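You operate a simulated robot arm through the tools that you are given. There is no shell and no other tool. Be economical: measure what you need, move in short steps, check, and stop when the job is done.

The job below is to be done with a simulated robot arm. You get a single attempt, and the scene is never put back.

JOB
Shut the ink slide and polish the printed tube at FAST speed.
Fine: lay it on the polisher's rollers, shut the guard, knob to FAST, switch on, felt lever down till DONE, switch off.

Only the result counts: the job must be done as asked and must still hold three seconds after the hand-in. Knocking over, shifting, dropping, spilling or breaking anything else fails it.

ROBOT AND FRAMES
A 6-joint arm with a fingered hand on a trunk, on a base that drives. Base frame: it is fixed to the floor where the robot stands at the start and does not move with it; the origin is under the middle of the robot, x ahead of it, y to its left, z up. Lengths are in m, angles in rad, forces in N, time in s.
With the tool pointing down near the work surface it reaches from about 0.36 to 0.76 m from the robot's upright axis, wherever it stands. Its first joint turns from -2.897 to 2.897 rad. Places, roughly: felt lever [0.4, -0.8, 1.1]; ink slide [0.5, 0, 0.9]; polisher [0.4, -0.6, 1]; polisher guard [0.5, -0.5, 1.1]; polisher knob [0.3, -0.8, 1]; polisher switch [0.3, -0.8, 0.9]; rollers of the polisher [0.4, -0.5, 0.8]; tube [4.25, -1.5, 0.75]. Payload 4 kg.
The tool frame sits at the grasp point between the pads (the TCP): z along the fingers, y along the line on which they close. The tips reach 0.026 m beyond it. Largest opening 0.148 m; the body of the gripper starts 0.073 m behind the TCP. The gripper is a hand of 3 fingers: y runs from the thumb to the fingers, the wrist lies at [0, 0, -0.239] in the tool frame, and closing takes about 1.5 s.
Orientation is that of the tool frame in the base frame, as [roll, pitch, yaw] about the fixed x, y, z axes, in that order (R = Rz(yaw) Ry(pitch) Rx(roll)). With the fingers straight down and closing along the base's y, the tool's x points along the base's -x, its y along +y and its z along -z.

CONTROLS
- The arm moves only by the tool send_rows. Its argument "steps" is a list of rows, each a list of 3 entries, a list of its own where there are three numbers: the turn, a rotation vector about the tool's x, y, z in rad, then the shift along the tool's x, y, z in m, then the opening, from 0 (shut) to 1 (fully open). In form: [[[ax, ay, az], [dx, dy, dz], claw], ...]. A call has 1 to 8 rows; each row shifts and turns the commanded pose from where the row before left it, along the tool's axes as they then stand. Each row takes 0.2 s and may step no farther than 0.05 m and 0.15 rad from the row before; otherwise, or with a gripper value out of range, the whole call is refused. Where a pose cannot be reached the arm comes as near as it can. A force on the tool above 50 N (or 10 N above the force at the start of the call, whichever is more), or a blocked arm, ends the call early, and 0.2 s more pass. The fingers move at their own pace (about 0.153 m/s each) and stop on an object; they squeeze with about 32 N. The grip force told is the motor's: it shows also when the fingers shut on nothing. Time passes only in rows, and 0.2 s behind the last, so rows that do not move let the fingers close. The reply holds the time, the measured pose of the TCP, the force on the tool along the base axes, the opening and the grip force, in the units named above and with some noise, with the torque about the TCP (base axes, N m) and any sound that the robot's microphone picked up, and new pictures: "show" is both (left out), scene, wrist or none.
- Cameras (640 x 400 px; columns grow to the right, rows downward): "scene" is now at [0.006, 0.1089, 1.5439]; the picture's right is [-0.64, -0.76, 0.00], its down [-0.52, 0.44, -0.73] and it looks along [0.56, -0.47, -0.69] (base axes); focal length 214 px, centre (320, 200). "wrist" rides on the gripper at [0.068, -0.039, -0.09] in the tool frame; the picture's right is [0.50, 0.87, 0.00], its down [-0.66, 0.38, -0.65] and it looks along [-0.57, 0.33, 0.76] (tool axes); focal length 222 px, centre (320, 200). There is no depth. A picture from a camera that has moved, and an enlarged one, comes with that camera's place and axes in the base frame and with its lens.
- raise_lower(by): slides the trunk up (or, below 0, down) by that many m; the arm and the scene camera ride with it, the base frame stays. It gives what a move gives, with no picture.
- steer(legs): drives the robot by 1 to 6 legs, each [ahead, left, turn to the left] in m, m and rad, along the robot's own axes; the way and the turn of a leg run together, so that a leg with both is an arc; at most 1.5 m and 3.142 rad a leg. The arm and the cameras ride along, it lands a little off, and it stops where it bumps. It gives what a move gives, and a new picture of the scene camera.
- grasp_type(shape): the hand has 3 fingers and takes this shape, open, in about a second: jaw (thumb against the fingers, like two jaws); tri (thumb and two fingers); tip (a fingertip pinch); poke (one finger out to press); point (the index stretched); flat (the hand flat); cup (the hand cupped); fist (a fist). The gripper value then closes the fingers along that shape, each until it touches; the sizes above hold for jaw. It gives what a move gives, with no picture.
- head_to(pan, tilt): turns the head with the scene camera to pan (to the left, within 2.705 rad either way) and tilt (down, from -0.506 to 1.204), counted from straight ahead of the robot. It gives what a move gives, and a new picture of the scene camera.
- enlarge(camera, box): a new picture of the part [left, top, right, bottom] of that camera's present view, enlarged. It takes no simulated time.
- sign_off(): hands the job in; it is judged then, once.

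Work in short steps. Places have to be worked out from the pictures, the camera data and where the tool is seen: move nearer, look again, correct. Check each grasp and each placing, and mend what went wrong. You have 120 turns and 260 pictures in all, those below and enlarged ones among them. Open the gripper and draw the arm clear of the work before you hand the job in, unless the task says otherwise; then end with one line.

The tools are called after "Request:" by a JSON object that holds its "op" and its "data". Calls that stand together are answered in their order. send_rows: Moves the arm, as the interface text tells. Its arguments: {"type":"object","properties":{"steps":{"type":"array"},"show":{"type":"string","enum":["both","scene","wrist","none"]}},"required":["steps"]} The other tools are called the same way: raise_lower (by) slides the trunk up or down; grasp_type (shape) gives the hand a shape; steer (legs) drives the base; head_to (pan, tilt) turns the head that bears the scene camera; enlarge (camera, box) takes an enlarged picture of a part of a camera's view; sign_off () hands the job in.

At the start:

```text
t: 0.0
position: [0.2558, -0.2236, 1.3985]
tcp_rot: [-3.139, 0.0, -3.14]
force: [-0.1, -0.6, -0.7]
moment: [-0.02, 0.04, 0.02]
width: 0.1481
grasp_force: 0.0
shape: jaw
trunk travel left (down, up): [-0.5, 0.09]
robot x, y, heading: [0.002, -0.0002, -0.001]
head pan, tilt: [-0.7, 0.757]
```

scene: 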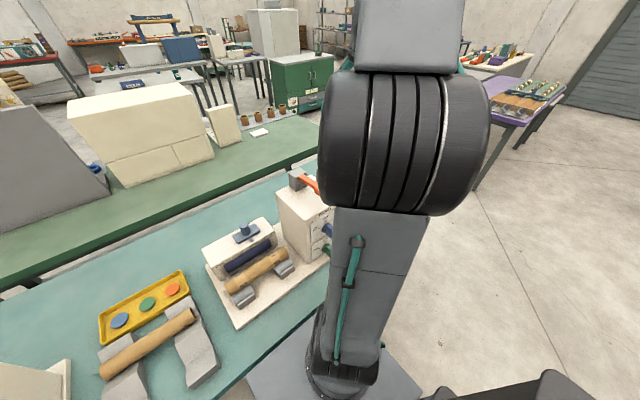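
wrist: 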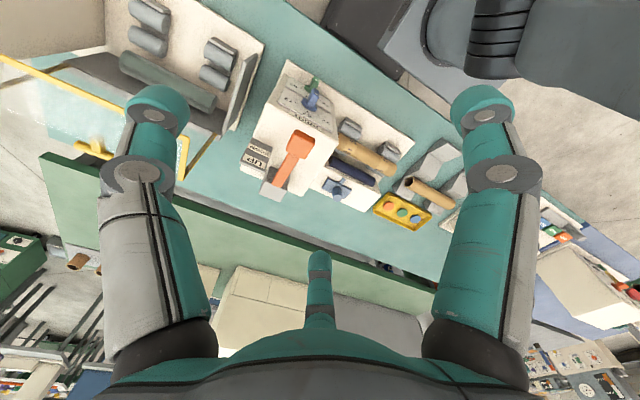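

I'll look around first: straight toward the bench on the left, and toward the far tables.

Request:
{"op": "head_to", "data": {"pan": 0.0, "tilt": 0.75}}

Request:
{"op": "head_to", "data": {"pan": -1.3, "tilt": 0.75}}

Request:
{"op": "head_to", "data": {"pan": -0.4, "tilt": 0.3}}

```text
t: 1.1
position: [0.2558, -0.2242, 1.3983]
tcp_rot: [-3.14, -0.001, -3.141]
force: [-0.2, 0.5, -0.5]
moment: [-0.02, -0.01, 0.01]
width: 0.1479
grasp_force: 0.0
shape: jaw
trunk travel left (down, up): [-0.5, 0.09]
robot x, y, heading: [-0.0011, -0.0014, -0.002]
head pan, tilt: [0.0, 0.75]
camera scene: at [0.0258, 0.1621, 1.5444], right [0.0, -1.0, 0.0], down [-0.68, 0.0, -0.73], along [0.73, 0.0, -0.68], focal length 214 px, centre (320, 200)
```

scene: 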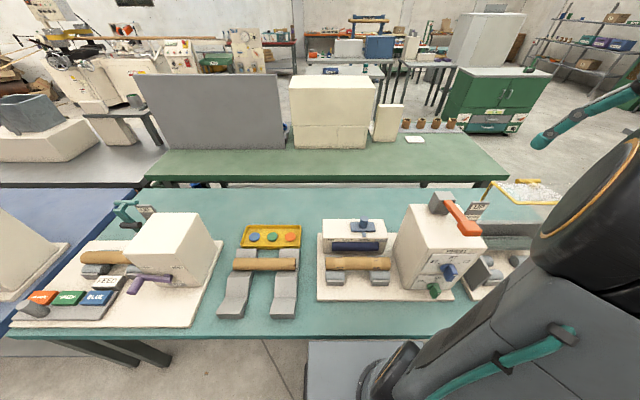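

```text
t: 2.5
position: [0.2559, -0.2243, 1.3991]
tcp_rot: [-3.14, 0.001, -3.14]
force: [-0.2, 0.5, -0.5]
moment: [0.02, 0.0, 0.0]
width: 0.1478
grasp_force: 0.1
shape: jaw
trunk travel left (down, up): [-0.5, 0.09]
robot x, y, heading: [-0.002, -0.0015, -0.002]
head pan, tilt: [-1.3, 0.75]
camera scene: at [-0.0349, 0.0823, 1.5444], right [-0.96, -0.27, 0.0], down [-0.18, 0.66, -0.73], along [0.2, -0.7, -0.68], focal length 214 px, centre (320, 200)
```

scene: 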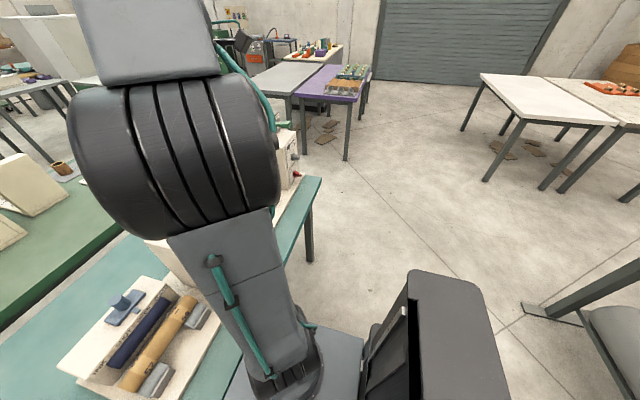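

```text
t: 3.7
position: [0.2554, -0.2232, 1.398]
tcp_rot: [-3.14, -0.001, -3.138]
force: [0.5, 0.2, -0.8]
moment: [-0.01, 0.04, 0.0]
width: 0.1479
grasp_force: 0.0
shape: jaw
trunk travel left (down, up): [-0.5, 0.09]
robot x, y, heading: [0.0026, 0.0035, 0.001]
head pan, tilt: [-0.4, 0.3]
camera scene: at [0.0289, 0.1257, 1.5848], right [-0.39, -0.92, 0.0], down [-0.27, 0.12, -0.96], along [0.88, -0.37, -0.3], focal length 214 px, centre (320, 200)
```

scene: 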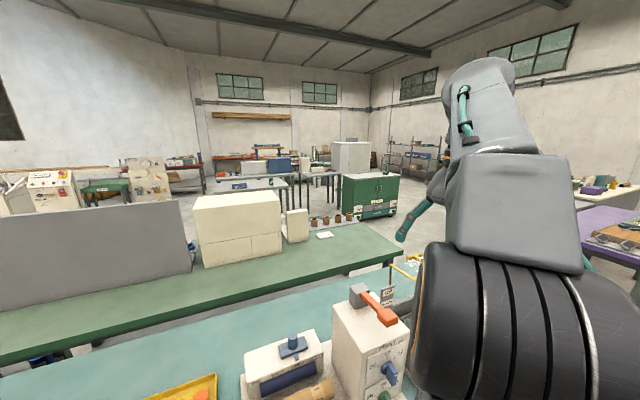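

Let me zoom in on the far place where the tube is said to be and on the wrist view.

Request:
{"op": "enlarge", "data": {"camera": "scene", "box": [200, 130, 420, 260]}}

Request:
{"op": "enlarge", "data": {"camera": "wrist", "box": [180, 40, 480, 230]}}

Request:
{"op": "enlarge", "data": {"camera": "wrist", "box": [0, 0, 280, 180]}}

Request:
{"op": "head_to", "data": {"pan": 0.0, "tilt": 0.9}}

Request:
{"op": "enlarge", "data": {"camera": "scene", "box": [220, 120, 520, 310]}}

```text
2.91 times, centred on (310, 195) of scene
camera zoom: at [0.0289, 0.1257, 1.5848], right [-0.39, -0.92, 0.0], down [-0.27, 0.12, -0.96], along [0.88, -0.37, -0.3], focal length 624 px, centre (349, 214)
```

zoom: 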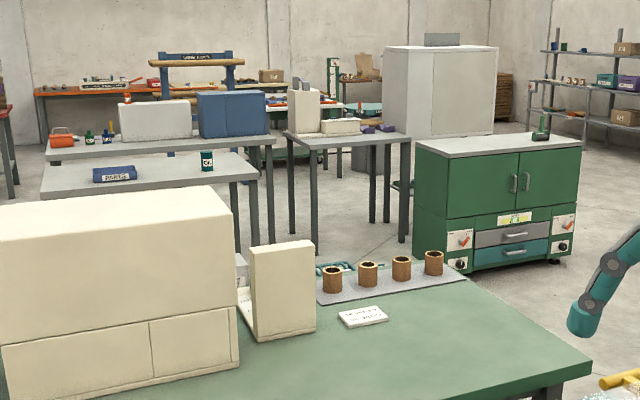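

```text
2.11 times, centred on (330, 135) of wrist
camera zoom: at [0.1874, -0.2629, 1.4888], right [-0.5, 0.87, 0.0], down [0.65, 0.38, 0.65], along [0.57, 0.33, -0.76], focal length 468 px, centre (299, 337)
```

zoom: 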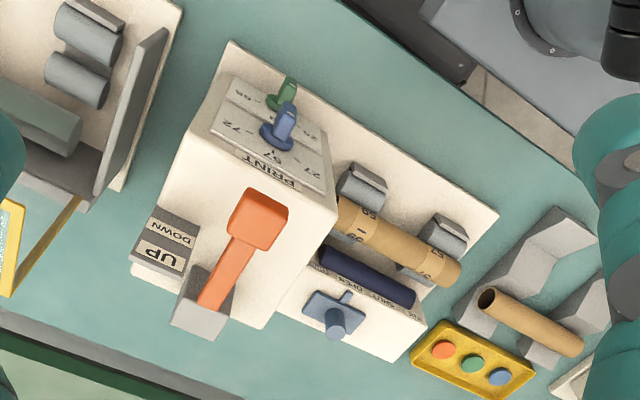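

```text
2.22 times, centred on (140, 90) of wrist
camera zoom: at [0.1874, -0.2629, 1.4888], right [-0.5, 0.87, 0.0], down [0.65, 0.38, 0.65], along [0.57, 0.33, -0.76], focal length 494 px, centre (720, 444)
```

zoom: 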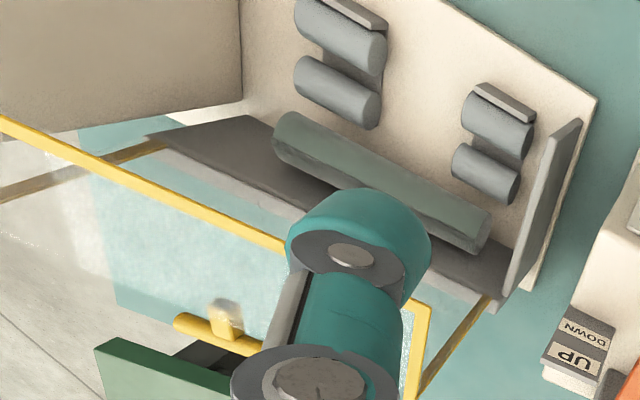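

```text
t: 4.7
position: [0.2548, -0.2236, 1.3978]
tcp_rot: [-3.14, 0.0, -3.141]
force: [-1.1, 0.3, -0.8]
moment: [0.01, 0.01, -0.01]
width: 0.148
grasp_force: 0.1
shape: jaw
trunk travel left (down, up): [-0.5, 0.09]
robot x, y, heading: [0.0002, 0.0021, 0.001]
head pan, tilt: [0.0, 0.901]
camera scene: at [0.0184, 0.1621, 1.5326], right [0.0, -1.0, 0.0], down [-0.78, 0.0, -0.62], along [0.62, 0.0, -0.78], focal length 214 px, centre (320, 200)
```

scene: 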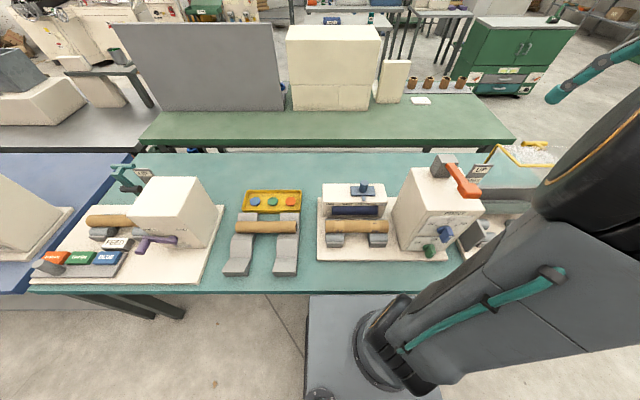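

```text
2.11 times, centred on (370, 215) of scene
camera zoom: at [0.0184, 0.1621, 1.5326], right [0.0, -1.0, 0.0], down [-0.78, 0.0, -0.62], along [0.62, 0.0, -0.78], focal length 452 px, centre (215, 168)
```

zoom: 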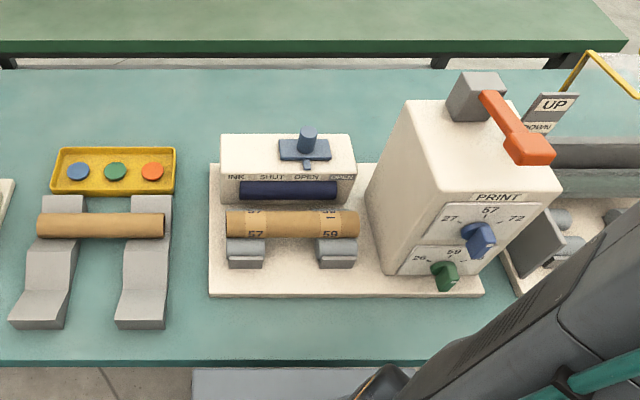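

The printer at the middle has a tube with printed numbers on it, but the list puts the tube far off. I zoom in hard on that far place and on the printer.

Request:
{"op": "head_to", "data": {"pan": -0.35, "tilt": 0.2}}

Request:
{"op": "enlarge", "data": {"camera": "scene", "box": [270, 130, 370, 230]}}

Request:
{"op": "head_to", "data": {"pan": -0.3, "tilt": 0.95}}

Request:
{"op": "enlarge", "data": {"camera": "scene", "box": [200, 120, 400, 250]}}

```text
t: 5.8
position: [0.2557, -0.2236, 1.3977]
tcp_rot: [-3.141, 0.0, -3.14]
force: [-0.6, 0.0, 0.4]
moment: [0.0, 0.05, 0.0]
width: 0.1479
grasp_force: 0.1
shape: jaw
trunk travel left (down, up): [-0.5, 0.09]
robot x, y, heading: [0.0004, 0.0011, 0.001]
head pan, tilt: [-0.351, 0.201]
camera scene: at [0.0304, 0.1301, 1.594], right [-0.34, -0.94, 0.0], down [-0.19, 0.07, -0.98], along [0.92, -0.34, -0.2], focal length 214 px, centre (320, 200)
```

scene: 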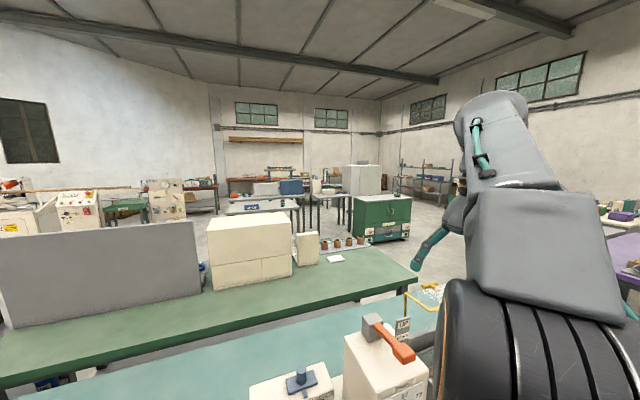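

```text
4.00 times, centred on (320, 180) of scene
camera zoom: at [0.0304, 0.1301, 1.594], right [-0.34, -0.94, 0.0], down [-0.19, 0.07, -0.98], along [0.92, -0.34, -0.2], focal length 858 px, centre (320, 280)
```

zoom: 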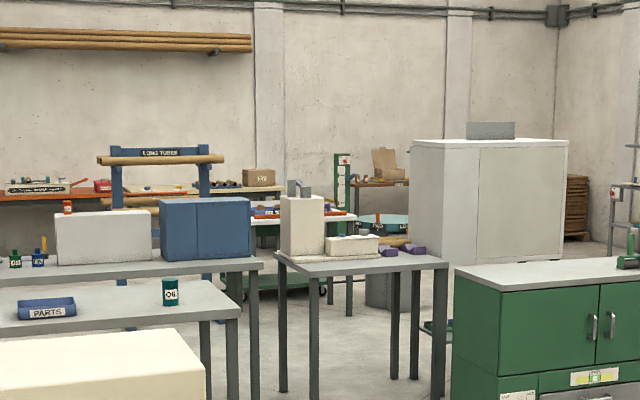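

```text
t: 6.9
position: [0.2548, -0.223, 1.3987]
tcp_rot: [-3.14, 0.0, -3.139]
force: [0.4, -0.6, 0.8]
moment: [0.0, 0.0, -0.03]
width: 0.1481
grasp_force: 0.1
shape: jaw
trunk travel left (down, up): [-0.5, 0.09]
robot x, y, heading: [0.0003, 0.0013, -0.003]
head pan, tilt: [-0.3, 0.949]
camera scene: at [0.0124, 0.1406, 1.529], right [-0.3, -0.96, 0.0], down [-0.78, 0.24, -0.58], along [0.56, -0.17, -0.81], focal length 214 px, centre (320, 200)
```

scene: 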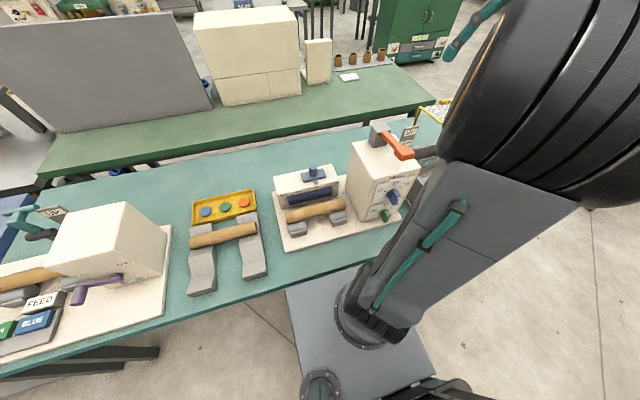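

```text
3.08 times, centred on (300, 185) of scene
camera zoom: at [0.0124, 0.1406, 1.529], right [-0.3, -0.96, 0.0], down [-0.78, 0.24, -0.58], along [0.56, -0.17, -0.81], focal length 660 px, centre (382, 246)
```

zoom: 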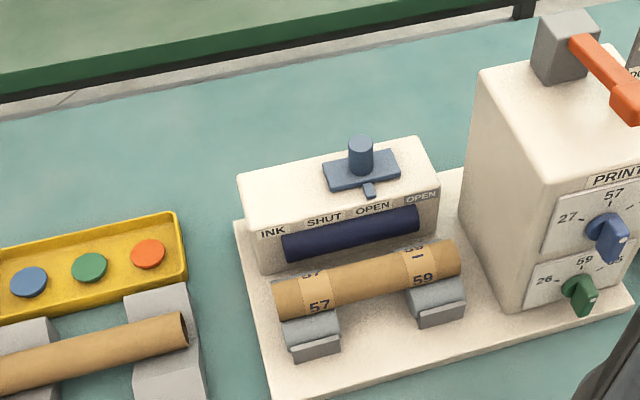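

I zoom to the maximum on the small far table, where something tan is resting on purple blocks.

Request:
{"op": "head_to", "data": {"pan": -0.35, "tilt": 0.2}}

Request:
{"op": "enlarge", "data": {"camera": "scene", "box": [304, 170, 354, 202]}}

```text
t: 8.0
position: [0.2563, -0.2241, 1.3987]
tcp_rot: [-3.14, 0.0, -3.14]
force: [-0.4, -0.4, -0.5]
moment: [-0.01, 0.0, 0.0]
width: 0.1478
grasp_force: 0.1
shape: jaw
trunk travel left (down, up): [-0.5, 0.09]
robot x, y, heading: [0.0028, -0.0023, 0.002]
head pan, tilt: [-0.351, 0.201]
camera scene: at [0.0304, 0.1301, 1.594], right [-0.34, -0.94, 0.0], down [-0.19, 0.07, -0.98], along [0.92, -0.34, -0.2], focal length 214 px, centre (320, 200)
```

scene: 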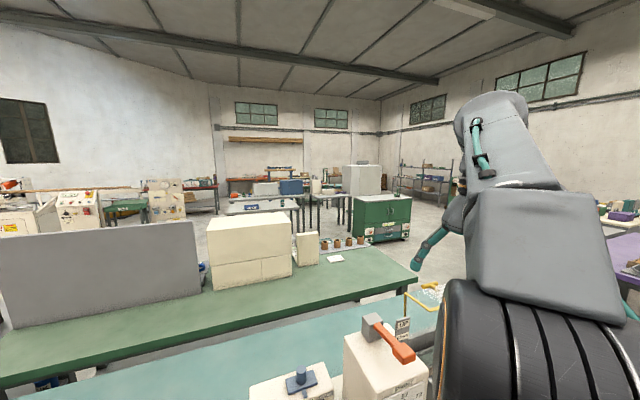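

```text
12.50 times, centred on (329, 186) of scene
camera zoom: at [0.0304, 0.1301, 1.594], right [-0.34, -0.94, 0.0], down [-0.19, 0.07, -0.98], along [0.92, -0.34, -0.2], focal length 2681 px, centre (208, 375)
```

zoom: 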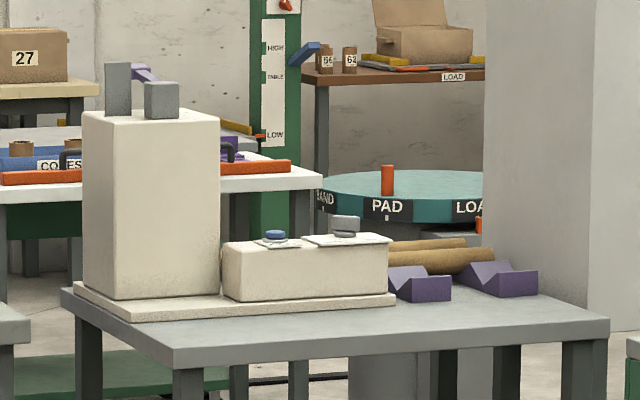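

There is a second printer and tubes on that far table, so I must see which tube is the printed one. I drive round the right end of the benches and look.

Request:
{"op": "steer", "data": {"legs": [[-0.1, 0, 0], [0, -1.5, 0], [0, -0.15, 0], [1.2, 0, 0]]}}

Request:
{"op": "head_to", "data": {"pan": 0.2, "tilt": 0.3}}

```text
t: 22.8
position: [1.34, -1.8657, 1.3982]
tcp_rot: [-3.14, 0.0, -3.138]
force: [0.2, 0.2, -0.1]
moment: [-0.03, -0.01, 0.02]
width: 0.1479
grasp_force: 0.0
shape: jaw
trunk travel left (down, up): [-0.5, 0.09]
robot x, y, heading: [1.0837, -1.647, -0.001]
head pan, tilt: [-0.351, 0.201]
camera scene: at [1.1143, -1.5126, 1.5941], right [-0.34, -0.94, 0.0], down [-0.19, 0.07, -0.98], along [0.92, -0.33, -0.2], focal length 214 px, centre (320, 200)
```

scene: 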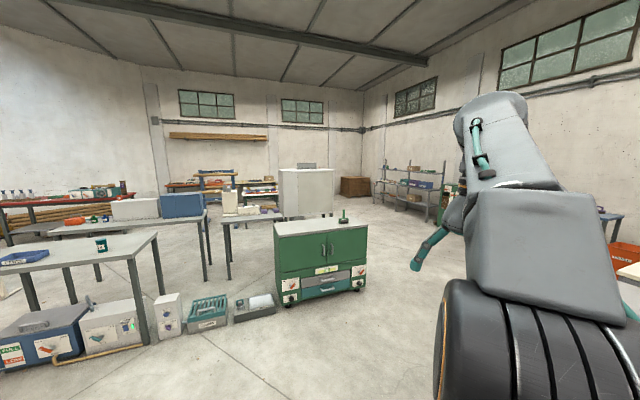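

```text
t: 23.7
position: [1.3402, -1.8661, 1.3979]
tcp_rot: [-3.14, 0.0, -3.138]
force: [0.0, 0.4, -0.6]
moment: [-0.01, -0.02, -0.01]
width: 0.1478
grasp_force: 0.0
shape: jaw
trunk travel left (down, up): [-0.5, 0.09]
robot x, y, heading: [1.085, -1.6407, 0.007]
head pan, tilt: [0.201, 0.3]
camera scene: at [1.1181, -1.462, 1.5848], right [0.2, -0.98, 0.0], down [-0.29, -0.06, -0.96], along [0.94, 0.19, -0.3], focal length 214 px, centre (320, 200)
```

scene: 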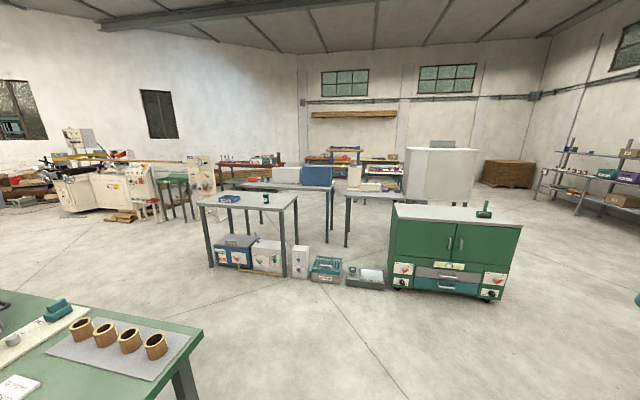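

Zooming to the far table again from here.

Request:
{"op": "enlarge", "data": {"camera": "scene", "box": [330, 150, 420, 206]}}

Request:
{"op": "enlarge", "data": {"camera": "scene", "box": [200, 150, 420, 290]}}

```text
7.11 times, centred on (375, 178) of scene
camera zoom: at [1.1181, -1.462, 1.5848], right [0.2, -0.98, 0.0], down [-0.29, -0.06, -0.96], along [0.94, 0.19, -0.3], focal length 1525 px, centre (-71, 356)
```

zoom: 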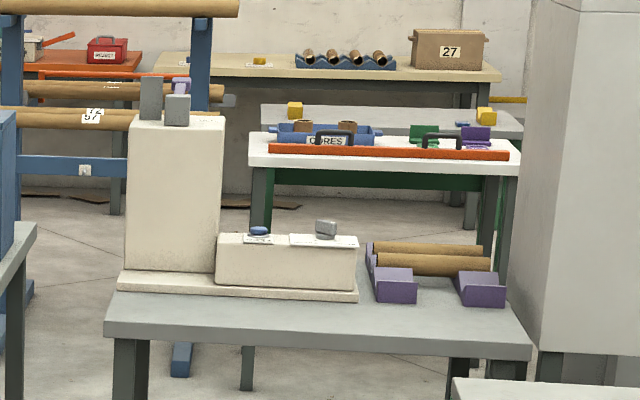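

```text
2.86 times, centred on (310, 220) of scene
camera zoom: at [1.1181, -1.462, 1.5848], right [0.2, -0.98, 0.0], down [-0.29, -0.06, -0.96], along [0.94, 0.19, -0.3], focal length 613 px, centre (349, 143)
```

zoom: 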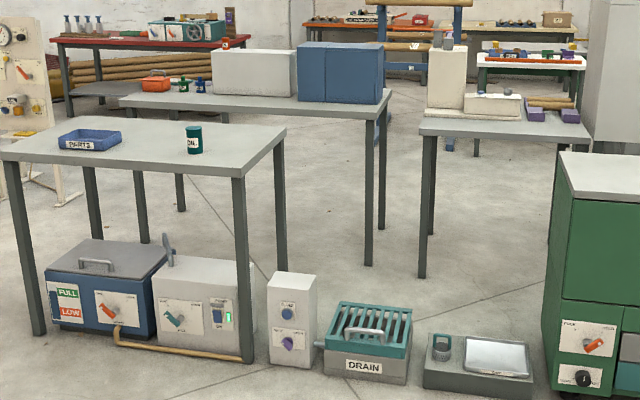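

The V-block tubes are real candidates, so I want to see them closer. I check the way on the right side of the green cabinet.

Request:
{"op": "head_to", "data": {"pan": -0.6, "tilt": 0.4}}

Request:
{"op": "head_to", "data": {"pan": 0.7, "tilt": 0.4}}

```text
t: 24.9
position: [1.3408, -1.8658, 1.398]
tcp_rot: [-3.138, 0.0, -3.139]
force: [0.9, 0.4, -1.4]
moment: [0.02, 0.01, 0.02]
width: 0.1478
grasp_force: 0.1
shape: jaw
trunk travel left (down, up): [-0.5, 0.09]
robot x, y, heading: [1.0842, -1.6426, 0.0]
head pan, tilt: [-0.6, 0.4]
camera scene: at [1.1032, -1.5329, 1.5755], right [-0.56, -0.83, 0.0], down [-0.32, 0.22, -0.92], along [0.76, -0.52, -0.39], focal length 214 px, centre (320, 200)
```

scene: 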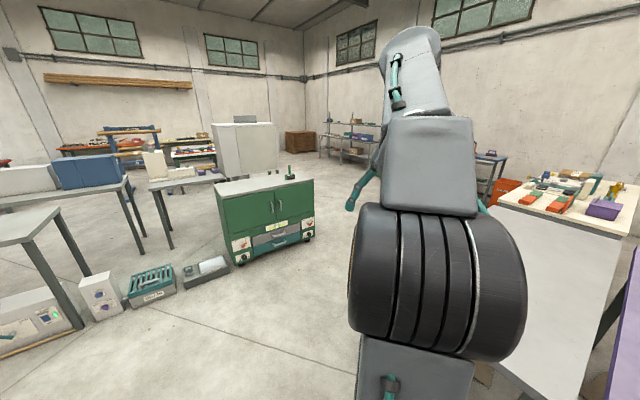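

```text
t: 26.3
position: [1.34, -1.8657, 1.3995]
tcp_rot: [-3.14, 0.0, -3.14]
force: [-0.5, -0.2, 0.0]
moment: [0.01, 0.0, -0.04]
width: 0.1481
grasp_force: 0.1
shape: jaw
trunk travel left (down, up): [-0.5, 0.09]
robot x, y, heading: [1.0827, -1.6464, 0.006]
head pan, tilt: [0.7, 0.4]
camera scene: at [1.0974, -1.421, 1.5755], right [0.65, -0.76, 0.0], down [-0.3, -0.25, -0.92], along [0.7, 0.59, -0.39], focal length 214 px, centre (320, 200)
```

scene: 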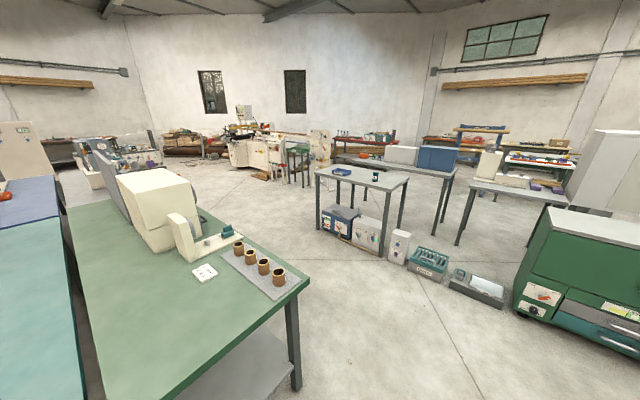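

The right route looks open: forward to x≈2.3, right to y≈-3.3, then ahead past the cabinet.

Request:
{"op": "steer", "data": {"legs": [[1.25, 0, 0], [0, -1.5, 0], [0, -0.2, 0], [1.5, 0, 0]]}}

Request:
{"op": "head_to", "data": {"pan": 0.5, "tilt": 0.4}}

```text
t: 47.8
position: [4.0786, -3.5588, 1.3991]
tcp_rot: [-3.14, 0.0, -3.139]
force: [0.1, 0.1, -0.4]
moment: [0.0, -0.02, -0.04]
width: 0.1479
grasp_force: 0.0
shape: jaw
trunk travel left (down, up): [-0.5, 0.09]
robot x, y, heading: [3.822, -3.3365, 0.002]
head pan, tilt: [0.7, 0.4]
camera scene: at [3.8365, -3.1129, 1.5755], right [0.65, -0.76, 0.0], down [-0.3, -0.25, -0.92], along [0.7, 0.59, -0.39], focal length 214 px, centre (320, 200)
```

scene: 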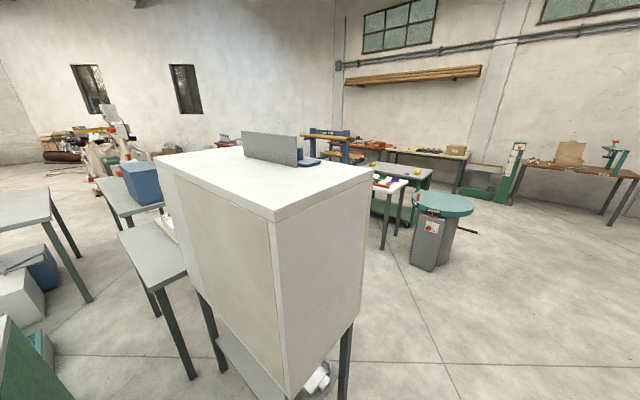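

```text
t: 48.5
position: [4.079, -3.5581, 1.398]
tcp_rot: [-3.14, 0.0, -3.141]
force: [0.3, 0.1, 0.9]
moment: [0.01, 0.0, -0.04]
width: 0.1479
grasp_force: 0.1
shape: jaw
trunk travel left (down, up): [-0.5, 0.09]
robot x, y, heading: [3.8206, -3.3361, 0.002]
head pan, tilt: [0.499, 0.4]
camera scene: at [3.8469, -3.1282, 1.5755], right [0.48, -0.88, 0.0], down [-0.34, -0.19, -0.92], along [0.81, 0.44, -0.39], focal length 214 px, centre (320, 200)
```

scene: 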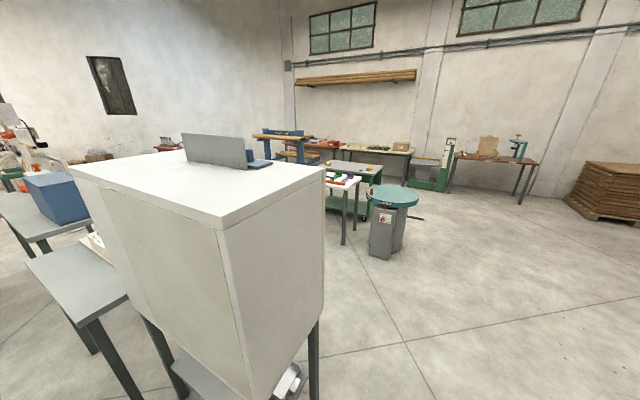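

I continue around the white cabinet to the table's other side.

Request:
{"op": "steer", "data": {"legs": [[1.5, 0, 0], [0, 1.5, 0], [0, 0, 2.9]]}}

Request:
{"op": "head_to", "data": {"pan": 0.1, "tilt": 0.6}}

```text
t: 69.8
position: [5.1628, -1.5457, 1.398]
tcp_rot: [-3.14, 0.0, -0.275]
force: [-0.5, 0.3, -0.2]
moment: [-0.04, 0.01, -0.02]
width: 0.1479
grasp_force: 0.0
shape: jaw
trunk travel left (down, up): [-0.5, 0.09]
robot x, y, heading: [5.3459, -1.8294, 2.867]
head pan, tilt: [0.499, 0.4]
camera scene: at [5.2739, -2.0226, 1.5755], right [-0.22, 0.98, 0.0], down [0.38, 0.09, -0.92], along [-0.9, -0.2, -0.39], focal length 214 px, centre (320, 200)
```

scene: 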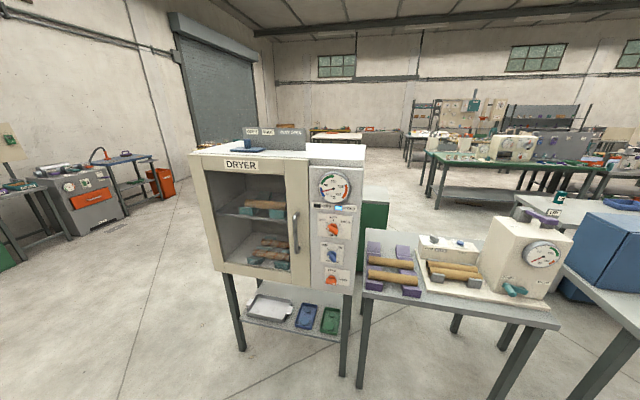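

```text
t: 70.7
position: [5.1632, -1.5451, 1.3983]
tcp_rot: [-3.141, -0.001, -0.276]
force: [0.2, 0.1, 0.8]
moment: [0.01, -0.02, -0.02]
width: 0.1482
grasp_force: 0.0
shape: jaw
trunk travel left (down, up): [-0.5, 0.09]
robot x, y, heading: [5.3466, -1.8312, 2.865]
head pan, tilt: [0.099, 0.6]
camera scene: at [5.2772, -1.9866, 1.5573], right [0.18, 0.98, 0.0], down [0.56, -0.1, -0.83], along [-0.81, 0.15, -0.56], focal length 214 px, centre (320, 200)
```

scene: 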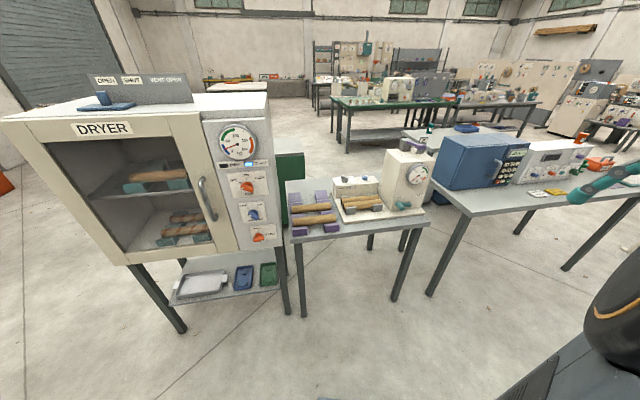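

Request:
{"op": "enlarge", "data": {"camera": "scene", "box": [270, 140, 450, 255]}}

Request:
{"op": "enlarge", "data": {"camera": "scene", "box": [110, 130, 220, 250]}}

Request:
{"op": "enlarge", "data": {"camera": "scene", "box": [430, 110, 640, 240]}}

```text
3.48 times, centred on (360, 198) of scene
camera zoom: at [5.2772, -1.9866, 1.5573], right [0.18, 0.98, 0.0], down [0.56, -0.1, -0.83], along [-0.81, 0.15, -0.56], focal length 746 px, centre (181, 209)
```

zoom: 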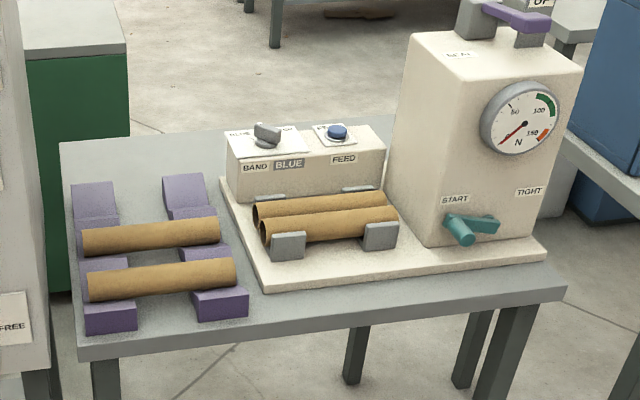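

```text
3.33 times, centred on (165, 190) of scene
camera zoom: at [5.2772, -1.9866, 1.5573], right [0.18, 0.98, 0.0], down [0.56, -0.1, -0.83], along [-0.81, 0.15, -0.56], focal length 715 px, centre (837, 233)
```

zoom: 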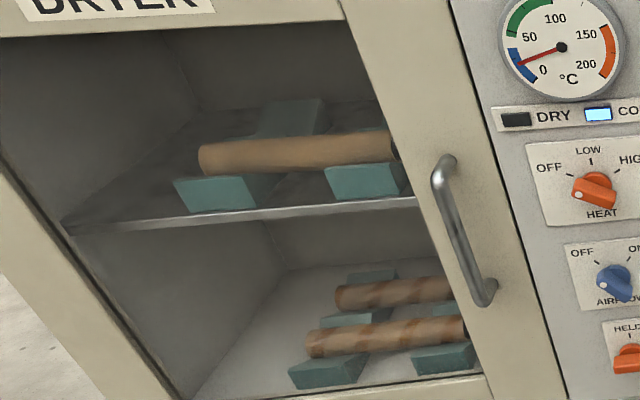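

```text
3.05 times, centred on (535, 175) of scene
camera zoom: at [5.2772, -1.9866, 1.5573], right [0.18, 0.98, 0.0], down [0.56, -0.1, -0.83], along [-0.81, 0.15, -0.56], focal length 654 px, centre (-335, 276)
```

zoom: 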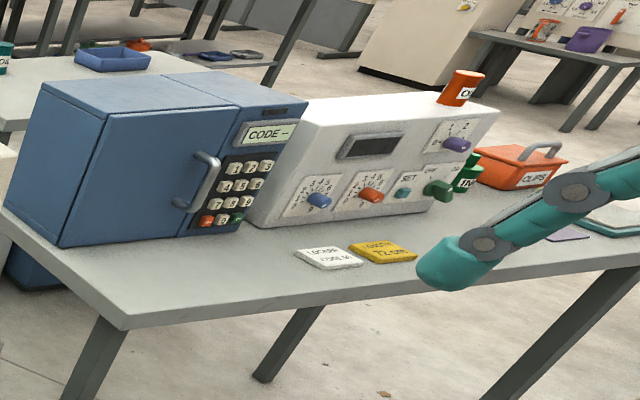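

These look like plain tubes in a banding machine; I zoom further for any print on them.

Request:
{"op": "enlarge", "data": {"camera": "scene", "box": [284, 180, 390, 240]}}

Request:
{"op": "steer", "data": {"legs": [[0.3, -0.15, 0]]}}

Request:
{"op": "head_to", "data": {"pan": 0.25, "tilt": 0.9}}

```text
6.04 times, centred on (337, 210) of scene
camera zoom: at [5.2772, -1.9866, 1.5573], right [0.18, 0.98, 0.0], down [0.56, -0.1, -0.83], along [-0.81, 0.15, -0.56], focal length 1295 px, centre (217, 140)
```

zoom: 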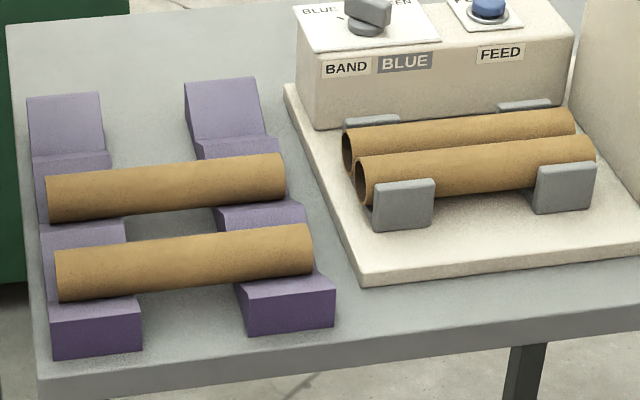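

```text
t: 72.9
position: [4.917, -1.3207, 1.3975]
tcp_rot: [-3.141, -0.001, -0.276]
force: [-0.1, 0.0, 0.4]
moment: [0.0, 0.0, -0.01]
width: 0.148
grasp_force: 0.1
shape: jaw
trunk travel left (down, up): [-0.5, 0.09]
robot x, y, heading: [5.0996, -1.6061, 2.864]
head pan, tilt: [0.099, 0.6]
camera scene: at [5.0315, -1.7607, 1.5573], right [0.18, 0.98, 0.0], down [0.56, -0.1, -0.82], along [-0.81, 0.15, -0.57], focal length 214 px, centre (320, 200)
```

scene: 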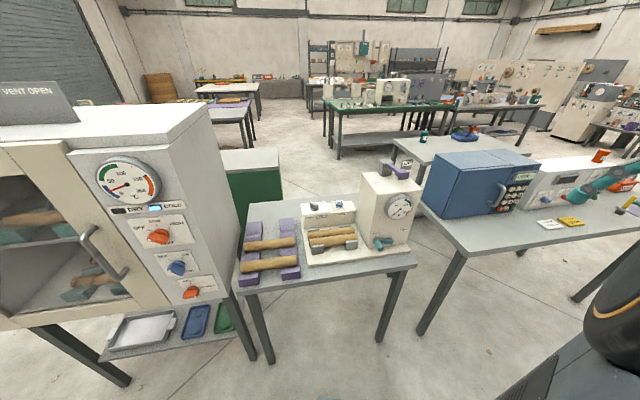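

```text
t: 73.7
position: [4.9173, -1.3213, 1.3978]
tcp_rot: [-3.14, 0.0, -0.276]
force: [0.7, -0.7, -0.1]
moment: [0.01, -0.01, 0.02]
width: 0.148
grasp_force: 0.1
shape: jaw
trunk travel left (down, up): [-0.5, 0.09]
robot x, y, heading: [5.1038, -1.6043, 2.866]
head pan, tilt: [0.25, 0.901]
camera scene: at [5.0433, -1.7745, 1.5326], right [0.03, 1.0, 0.0], down [0.78, -0.02, -0.62], along [-0.62, 0.02, -0.78], focal length 214 px, centre (320, 200)
```

scene: 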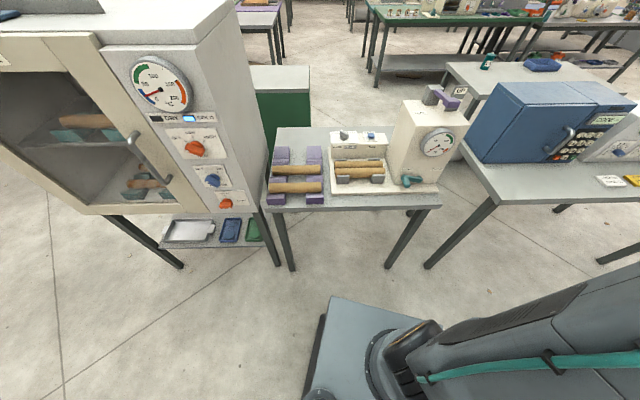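

None of these carry print; the only printed tube (57/59) is the one on the home printer, so I go back the way I came.

Request:
{"op": "steer", "data": {"legs": [[-0.3, 0.15, 0], [0, 0, -2.866], [0, -1.5, 0], [-1.5, 0, 0], [-1.5, 0, 0]]}}

Request:
{"op": "head_to", "data": {"pan": 0, "tilt": 0.75}}

```text
t: 103.7
position: [2.6082, -3.5462, 1.3982]
tcp_rot: [-3.139, 0.001, 3.133]
force: [-0.3, -0.3, -0.2]
moment: [0.02, -0.01, -0.02]
width: 0.1481
grasp_force: 0.1
shape: jaw
trunk travel left (down, up): [-0.5, 0.09]
robot x, y, heading: [2.3531, -3.3185, -0.011]
head pan, tilt: [0.25, 0.901]
camera scene: at [2.3703, -3.1402, 1.5325], right [0.24, -0.97, 0.0], down [-0.76, -0.19, -0.62], along [0.6, 0.15, -0.78], focal length 214 px, centre (320, 200)
```

scene: 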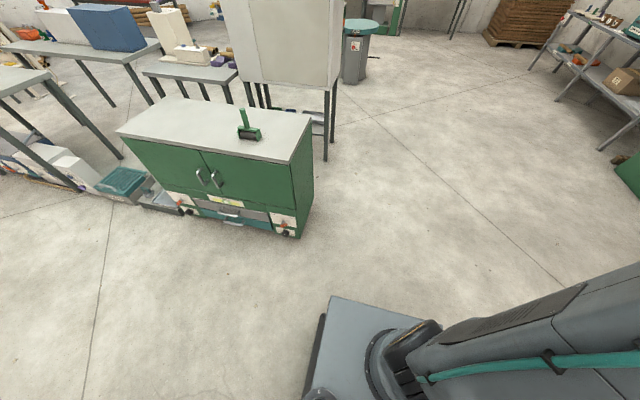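

```text
t: 104.4
position: [2.6063, -3.5467, 1.3973]
tcp_rot: [-3.14, 0.0, 3.134]
force: [-0.3, -0.4, 0.6]
moment: [0.0, 0.01, 0.01]
width: 0.1479
grasp_force: 0.1
shape: jaw
trunk travel left (down, up): [-0.5, 0.09]
robot x, y, heading: [2.3534, -3.3228, -0.008]
head pan, tilt: [0.0, 0.75]
camera scene: at [2.38, -3.1589, 1.5444], right [-0.01, -1.0, 0.0], down [-0.68, 0.0, -0.73], along [0.73, -0.01, -0.68], focal length 214 px, centre (320, 200)
```

scene: 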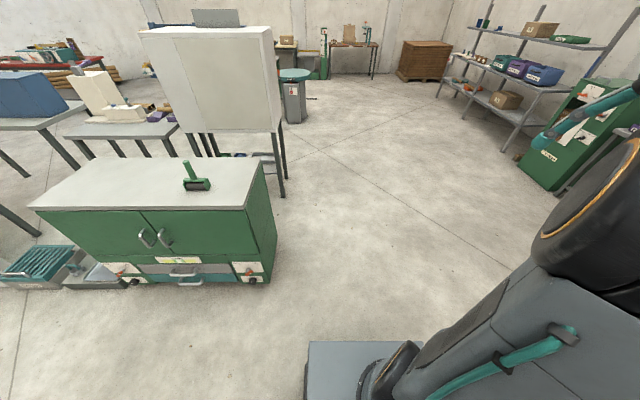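

Back along the right side of the benches, stopping in front of the polisher/printer pair.

Request:
{"op": "steer", "data": {"legs": [[0, 1.5, 0.008], [0, 0.17, 0], [-1.25, 0, 0], [-1.2, 0, 0], [0, 1.0, 0]]}}

Request:
{"op": "head_to", "data": {"pan": -0.2, "tilt": 0.85}}

```text
t: 129.2
position: [0.1818, -0.8693, 1.3985]
tcp_rot: [-3.139, 0.0, 3.133]
force: [-0.5, -0.1, 1.0]
moment: [0.03, -0.02, -0.01]
width: 0.1476
grasp_force: 0.0
shape: jaw
trunk travel left (down, up): [-0.5, 0.09]
robot x, y, heading: [-0.0722, -0.6452, -0.009]
head pan, tilt: [0.0, 0.75]
camera scene: at [-0.0446, -0.4813, 1.5444], right [-0.01, -1.0, 0.0], down [-0.68, 0.01, -0.73], along [0.73, -0.01, -0.68], focal length 214 px, centre (320, 200)
```

scene: 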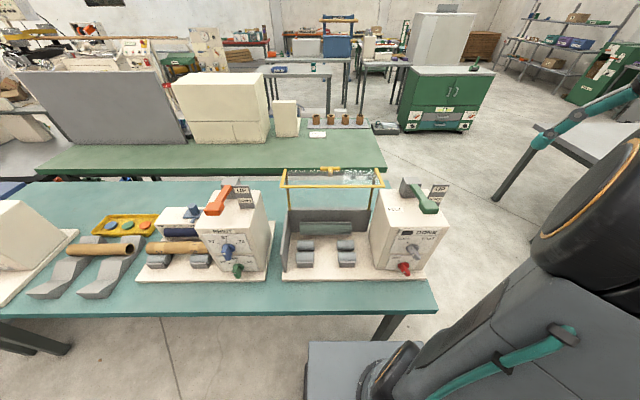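

```text
t: 129.9
position: [0.1817, -0.8693, 1.3981]
tcp_rot: [-3.141, 0.002, 3.133]
force: [1.1, 0.5, -0.3]
moment: [0.0, -0.01, 0.01]
width: 0.148
grasp_force: 0.0
shape: jaw
trunk travel left (down, up): [-0.5, 0.09]
robot x, y, heading: [-0.071, -0.6422, -0.008]
head pan, tilt: [-0.201, 0.85]
camera scene: at [-0.051, -0.4969, 1.5364], right [-0.21, -0.98, 0.0], down [-0.73, 0.16, -0.66], along [0.65, -0.14, -0.75], focal length 214 px, centre (320, 200)
```

scene: 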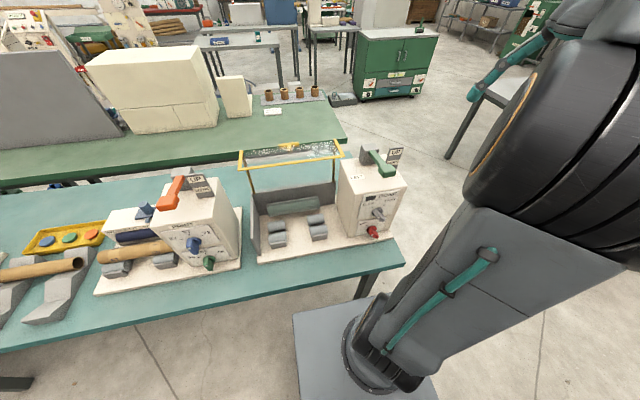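

Request:
{"op": "enlarge", "data": {"camera": "scene", "box": [220, 120, 440, 275]}}

Request:
{"op": "enlarge", "data": {"camera": "scene", "box": [320, 140, 420, 250]}}

Request:
{"op": "enlarge", "data": {"camera": "scene", "box": [60, 165, 260, 305]}}

```text
2.58 times, centred on (330, 198) of scene
camera zoom: at [-0.051, -0.4969, 1.5364], right [-0.21, -0.98, 0.0], down [-0.73, 0.16, -0.66], along [0.65, -0.14, -0.75], focal length 554 px, centre (294, 206)
```

zoom: 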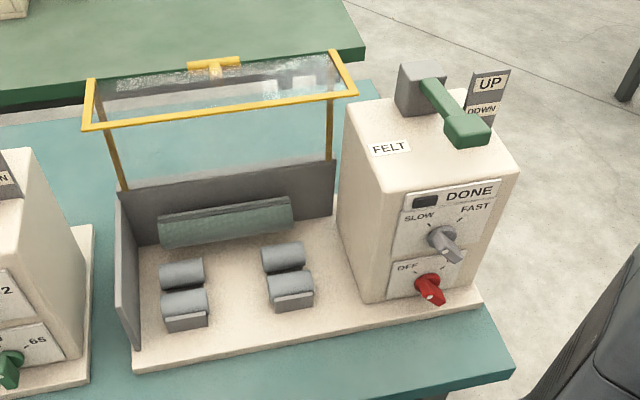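

```text
3.64 times, centred on (370, 195) of scene
camera zoom: at [-0.051, -0.4969, 1.5364], right [-0.21, -0.98, 0.0], down [-0.73, 0.16, -0.66], along [0.65, -0.14, -0.75], focal length 780 px, centre (138, 218)
```

zoom: 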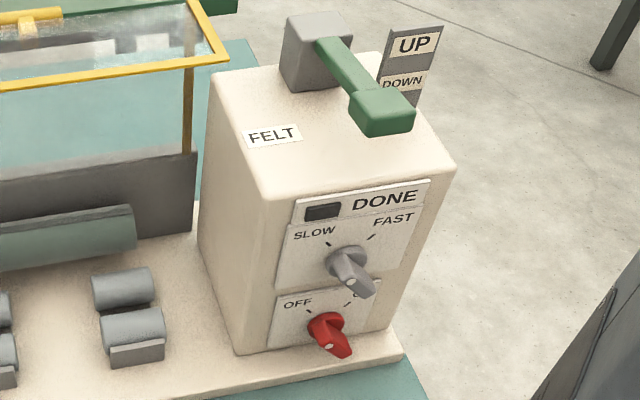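

```text
2.86 times, centred on (160, 235) of scene
camera zoom: at [-0.051, -0.4969, 1.5364], right [-0.21, -0.98, 0.0], down [-0.73, 0.16, -0.66], along [0.65, -0.14, -0.75], focal length 613 px, centre (777, 100)
```

zoom: 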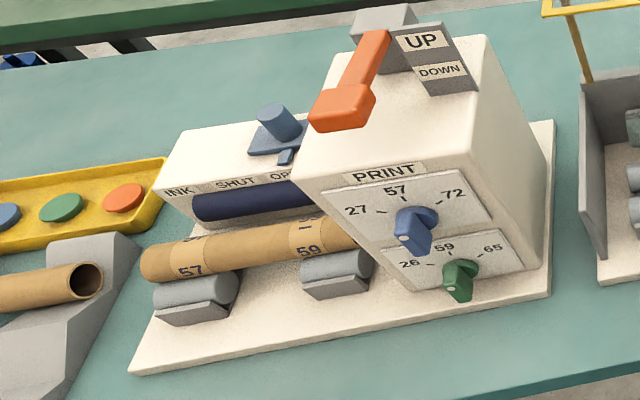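

Triangulating: printed tube centre ≈ (0.415, 0.03, 0.89), slide knob top ≈ (0.545, 0, 0.965). I drive to y≈-0.3 to work on the printer, and turn the tool 90° so it closes along x.

Request:
{"op": "steer", "data": {"legs": [[0, 0.35, 0.008]]}}

Request:
{"op": "send_rows", "data": {"steps": [[[0, 0, 0], [-0.04, 0.04, 0], 0.5], [[0, 0, 0], [-0.04, 0.04, 0.0], 0.5], [[0, 0, 0], [-0.04, 0.04, 0], 0.5], [[0, 0, 0], [-0.04, 0.04, 0.0], 0.5]], "show": "both"}}

```text
t: 132.2
position: [0.1848, -0.5164, 1.3985]
tcp_rot: [-3.139, 0.0, -3.141]
force: [0.2, -0.9, -0.5]
moment: [0.0, 0.0, 0.01]
width: 0.1478
grasp_force: 0.0
shape: jaw
trunk travel left (down, up): [-0.5, 0.09]
robot x, y, heading: [-0.0691, -0.2921, -0.004]
head pan, tilt: [-0.201, 0.85]
camera scene: at [-0.0505, -0.146, 1.5364], right [-0.2, -0.98, 0.0], down [-0.74, 0.15, -0.66], along [0.65, -0.13, -0.75], focal length 214 px, centre (320, 200)
```

scene: 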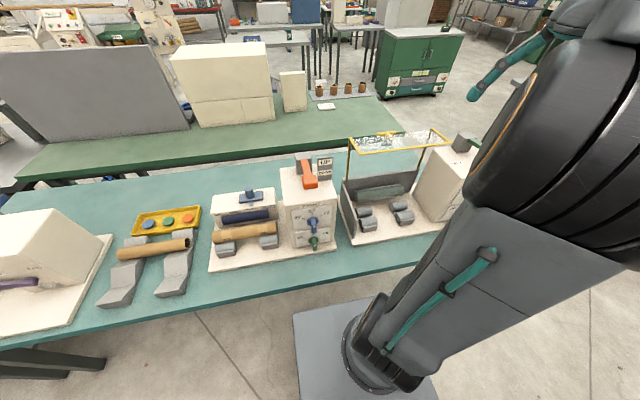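

```text
refused: row 1 steps farther than a row can; nothing moved
```

Moving the hand over toward the slide knob.

Request:
{"op": "send_rows", "data": {"steps": [[[0, 0, 0], [-0.028, 0.04, 0], 0.5], [[0, 0, 0], [-0.028, 0.04, 0], 0.5], [[0, 0, 0], [-0.028, 0.04, 0], 0.5], [[0, 0, 0], [-0.028, 0.04, 0], 0.5], [[0, 0, 0], [-0.028, 0.04, 0], 0.5], [[0, 0, 0], [-0.028, 0.04, 0], 0.5], [[0, 0, 0], [-0.028, 0.04, 0], 0.5], [[0, 0, 0], [-0.028, 0.04, 0], 0.5]], "show": "none"}}

Request:
{"op": "send_rows", "data": {"steps": [[[0, 0, 0], [-0.028, 0.038, 0], 0.5], [[0, 0, 0], [-0.028, 0.038, 0], 0.5], [[0, 0, 0], [-0.028, 0.038, 0], 0.5], [[0, 0, 0], [-0.028, 0.038, 0], 0.5], [[0, 0, 0], [-0.024, 0.038, 0], 0.5], [[0, 0, 0], [0, 0.0, 0.05], 0.5], [[0, 0, 0], [0, 0.0, 0.05], 0.5], [[0, 0, 0], [0, 0.0, 0.05], 0.5]], "show": "both"}}

```text
t: 134.0
position: [0.397, -0.2299, 1.3724]
tcp_rot: [-3.139, 0.0, -3.132]
force: [0.0, 0.0, 0.0]
moment: [-0.01, 0.0, -0.02]
width: 0.0743
grasp_force: 0.0
shape: jaw
out of reach, approached as far as the arm can: row 6, 7, 8
trunk travel left (down, up): [-0.5, 0.09]
robot x, y, heading: [-0.0733, -0.2923, 0.003]
head pan, tilt: [-0.201, 0.85]
```

```text
t: 135.8
position: [0.5033, -0.1958, 1.151]
tcp_rot: [-3.139, 0.0, -3.139]
force: [-0.3, 0.0, 1.3]
moment: [0.0, 0.02, 0.02]
width: 0.0743
grasp_force: 0.1
shape: jaw
out of reach, approached as far as the arm can: row 1, 2, 3, 4, 5
trunk travel left (down, up): [-0.5, 0.09]
robot x, y, heading: [-0.0739, -0.2938, -0.003]
head pan, tilt: [-0.201, 0.85]
camera scene: at [-0.0503, -0.1461, 1.5364], right [-0.2, -0.98, 0.0], down [-0.74, 0.15, -0.66], along [0.65, -0.13, -0.75], focal length 214 px, centre (320, 200)
camera wrist: at [0.4357, -0.2339, 1.2416], right [-0.5, 0.87, 0.0], down [0.65, 0.38, 0.65], along [0.57, 0.33, -0.76], focal length 222 px, centre (320, 200)
```

scene: 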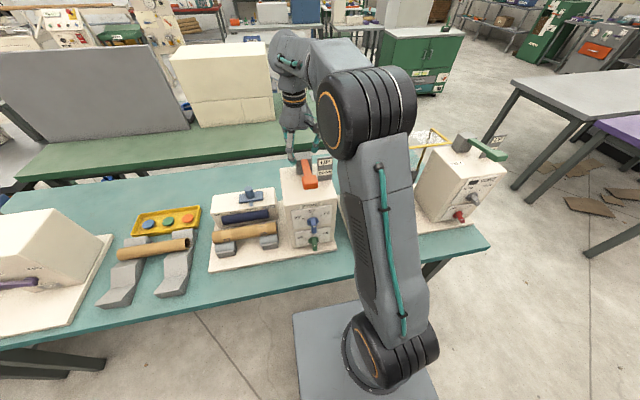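
wrist: 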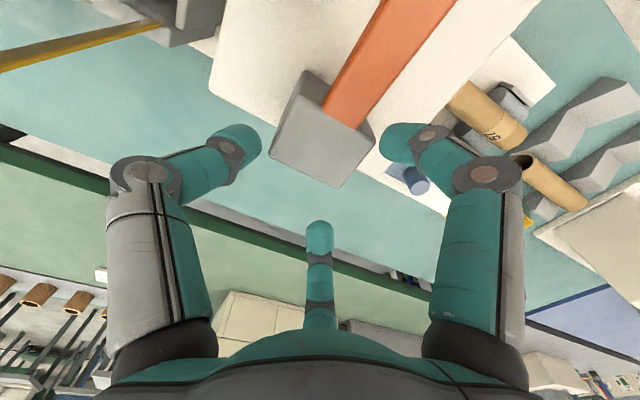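

The hand is right above the print lever; I slide left (+y) clear of it toward the slide knob at this height.

Request:
{"op": "send_rows", "data": {"steps": [[[0, 0, 0], [0, 0.05, 0], 0.5], [[0, 0, 0], [0, 0.05, 0], 0.5], [[0, 0, 0], [0, 0.05, 0], 0.5], [[0, 0, 0], [0, 0.05, 0], 0.5]], "show": "both"}}

```text
t: 136.8
position: [0.5045, 0.0076, 1.1494]
tcp_rot: [-3.14, 0.001, 3.14]
force: [-0.7, -1.0, 0.0]
moment: [-0.02, 0.0, 0.02]
width: 0.0743
grasp_force: 0.0
shape: jaw
trunk travel left (down, up): [-0.5, 0.09]
robot x, y, heading: [-0.071, -0.2912, -0.002]
head pan, tilt: [-0.201, 0.85]
camera scene: at [-0.0502, -0.146, 1.5363], right [-0.2, -0.98, 0.0], down [-0.74, 0.15, -0.66], along [0.65, -0.13, -0.75], focal length 214 px, centre (320, 200)
camera wrist: at [0.436, -0.0322, 1.2407], right [-0.5, 0.87, 0.0], down [0.66, 0.38, 0.65], along [0.57, 0.33, -0.76], focal length 222 px, centre (320, 200)
```

scene: 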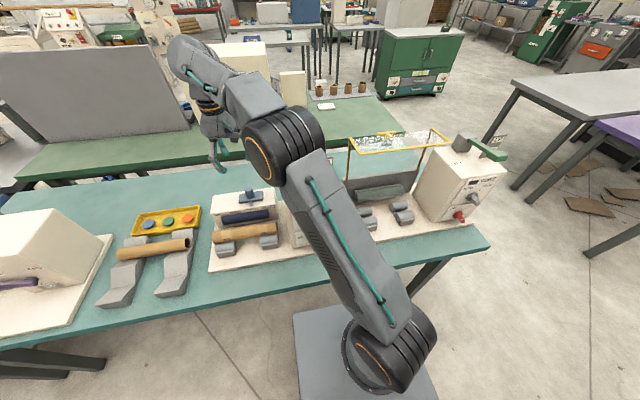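
wrist: 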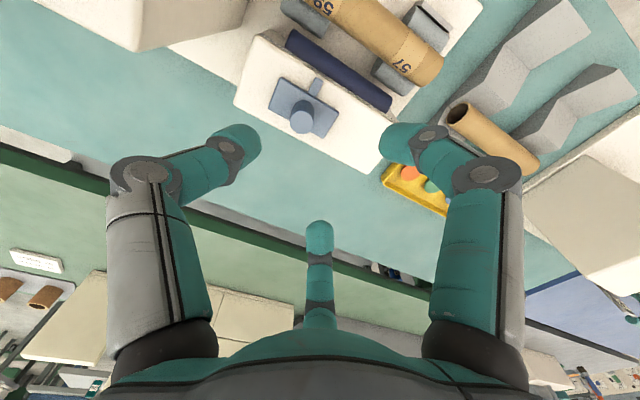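

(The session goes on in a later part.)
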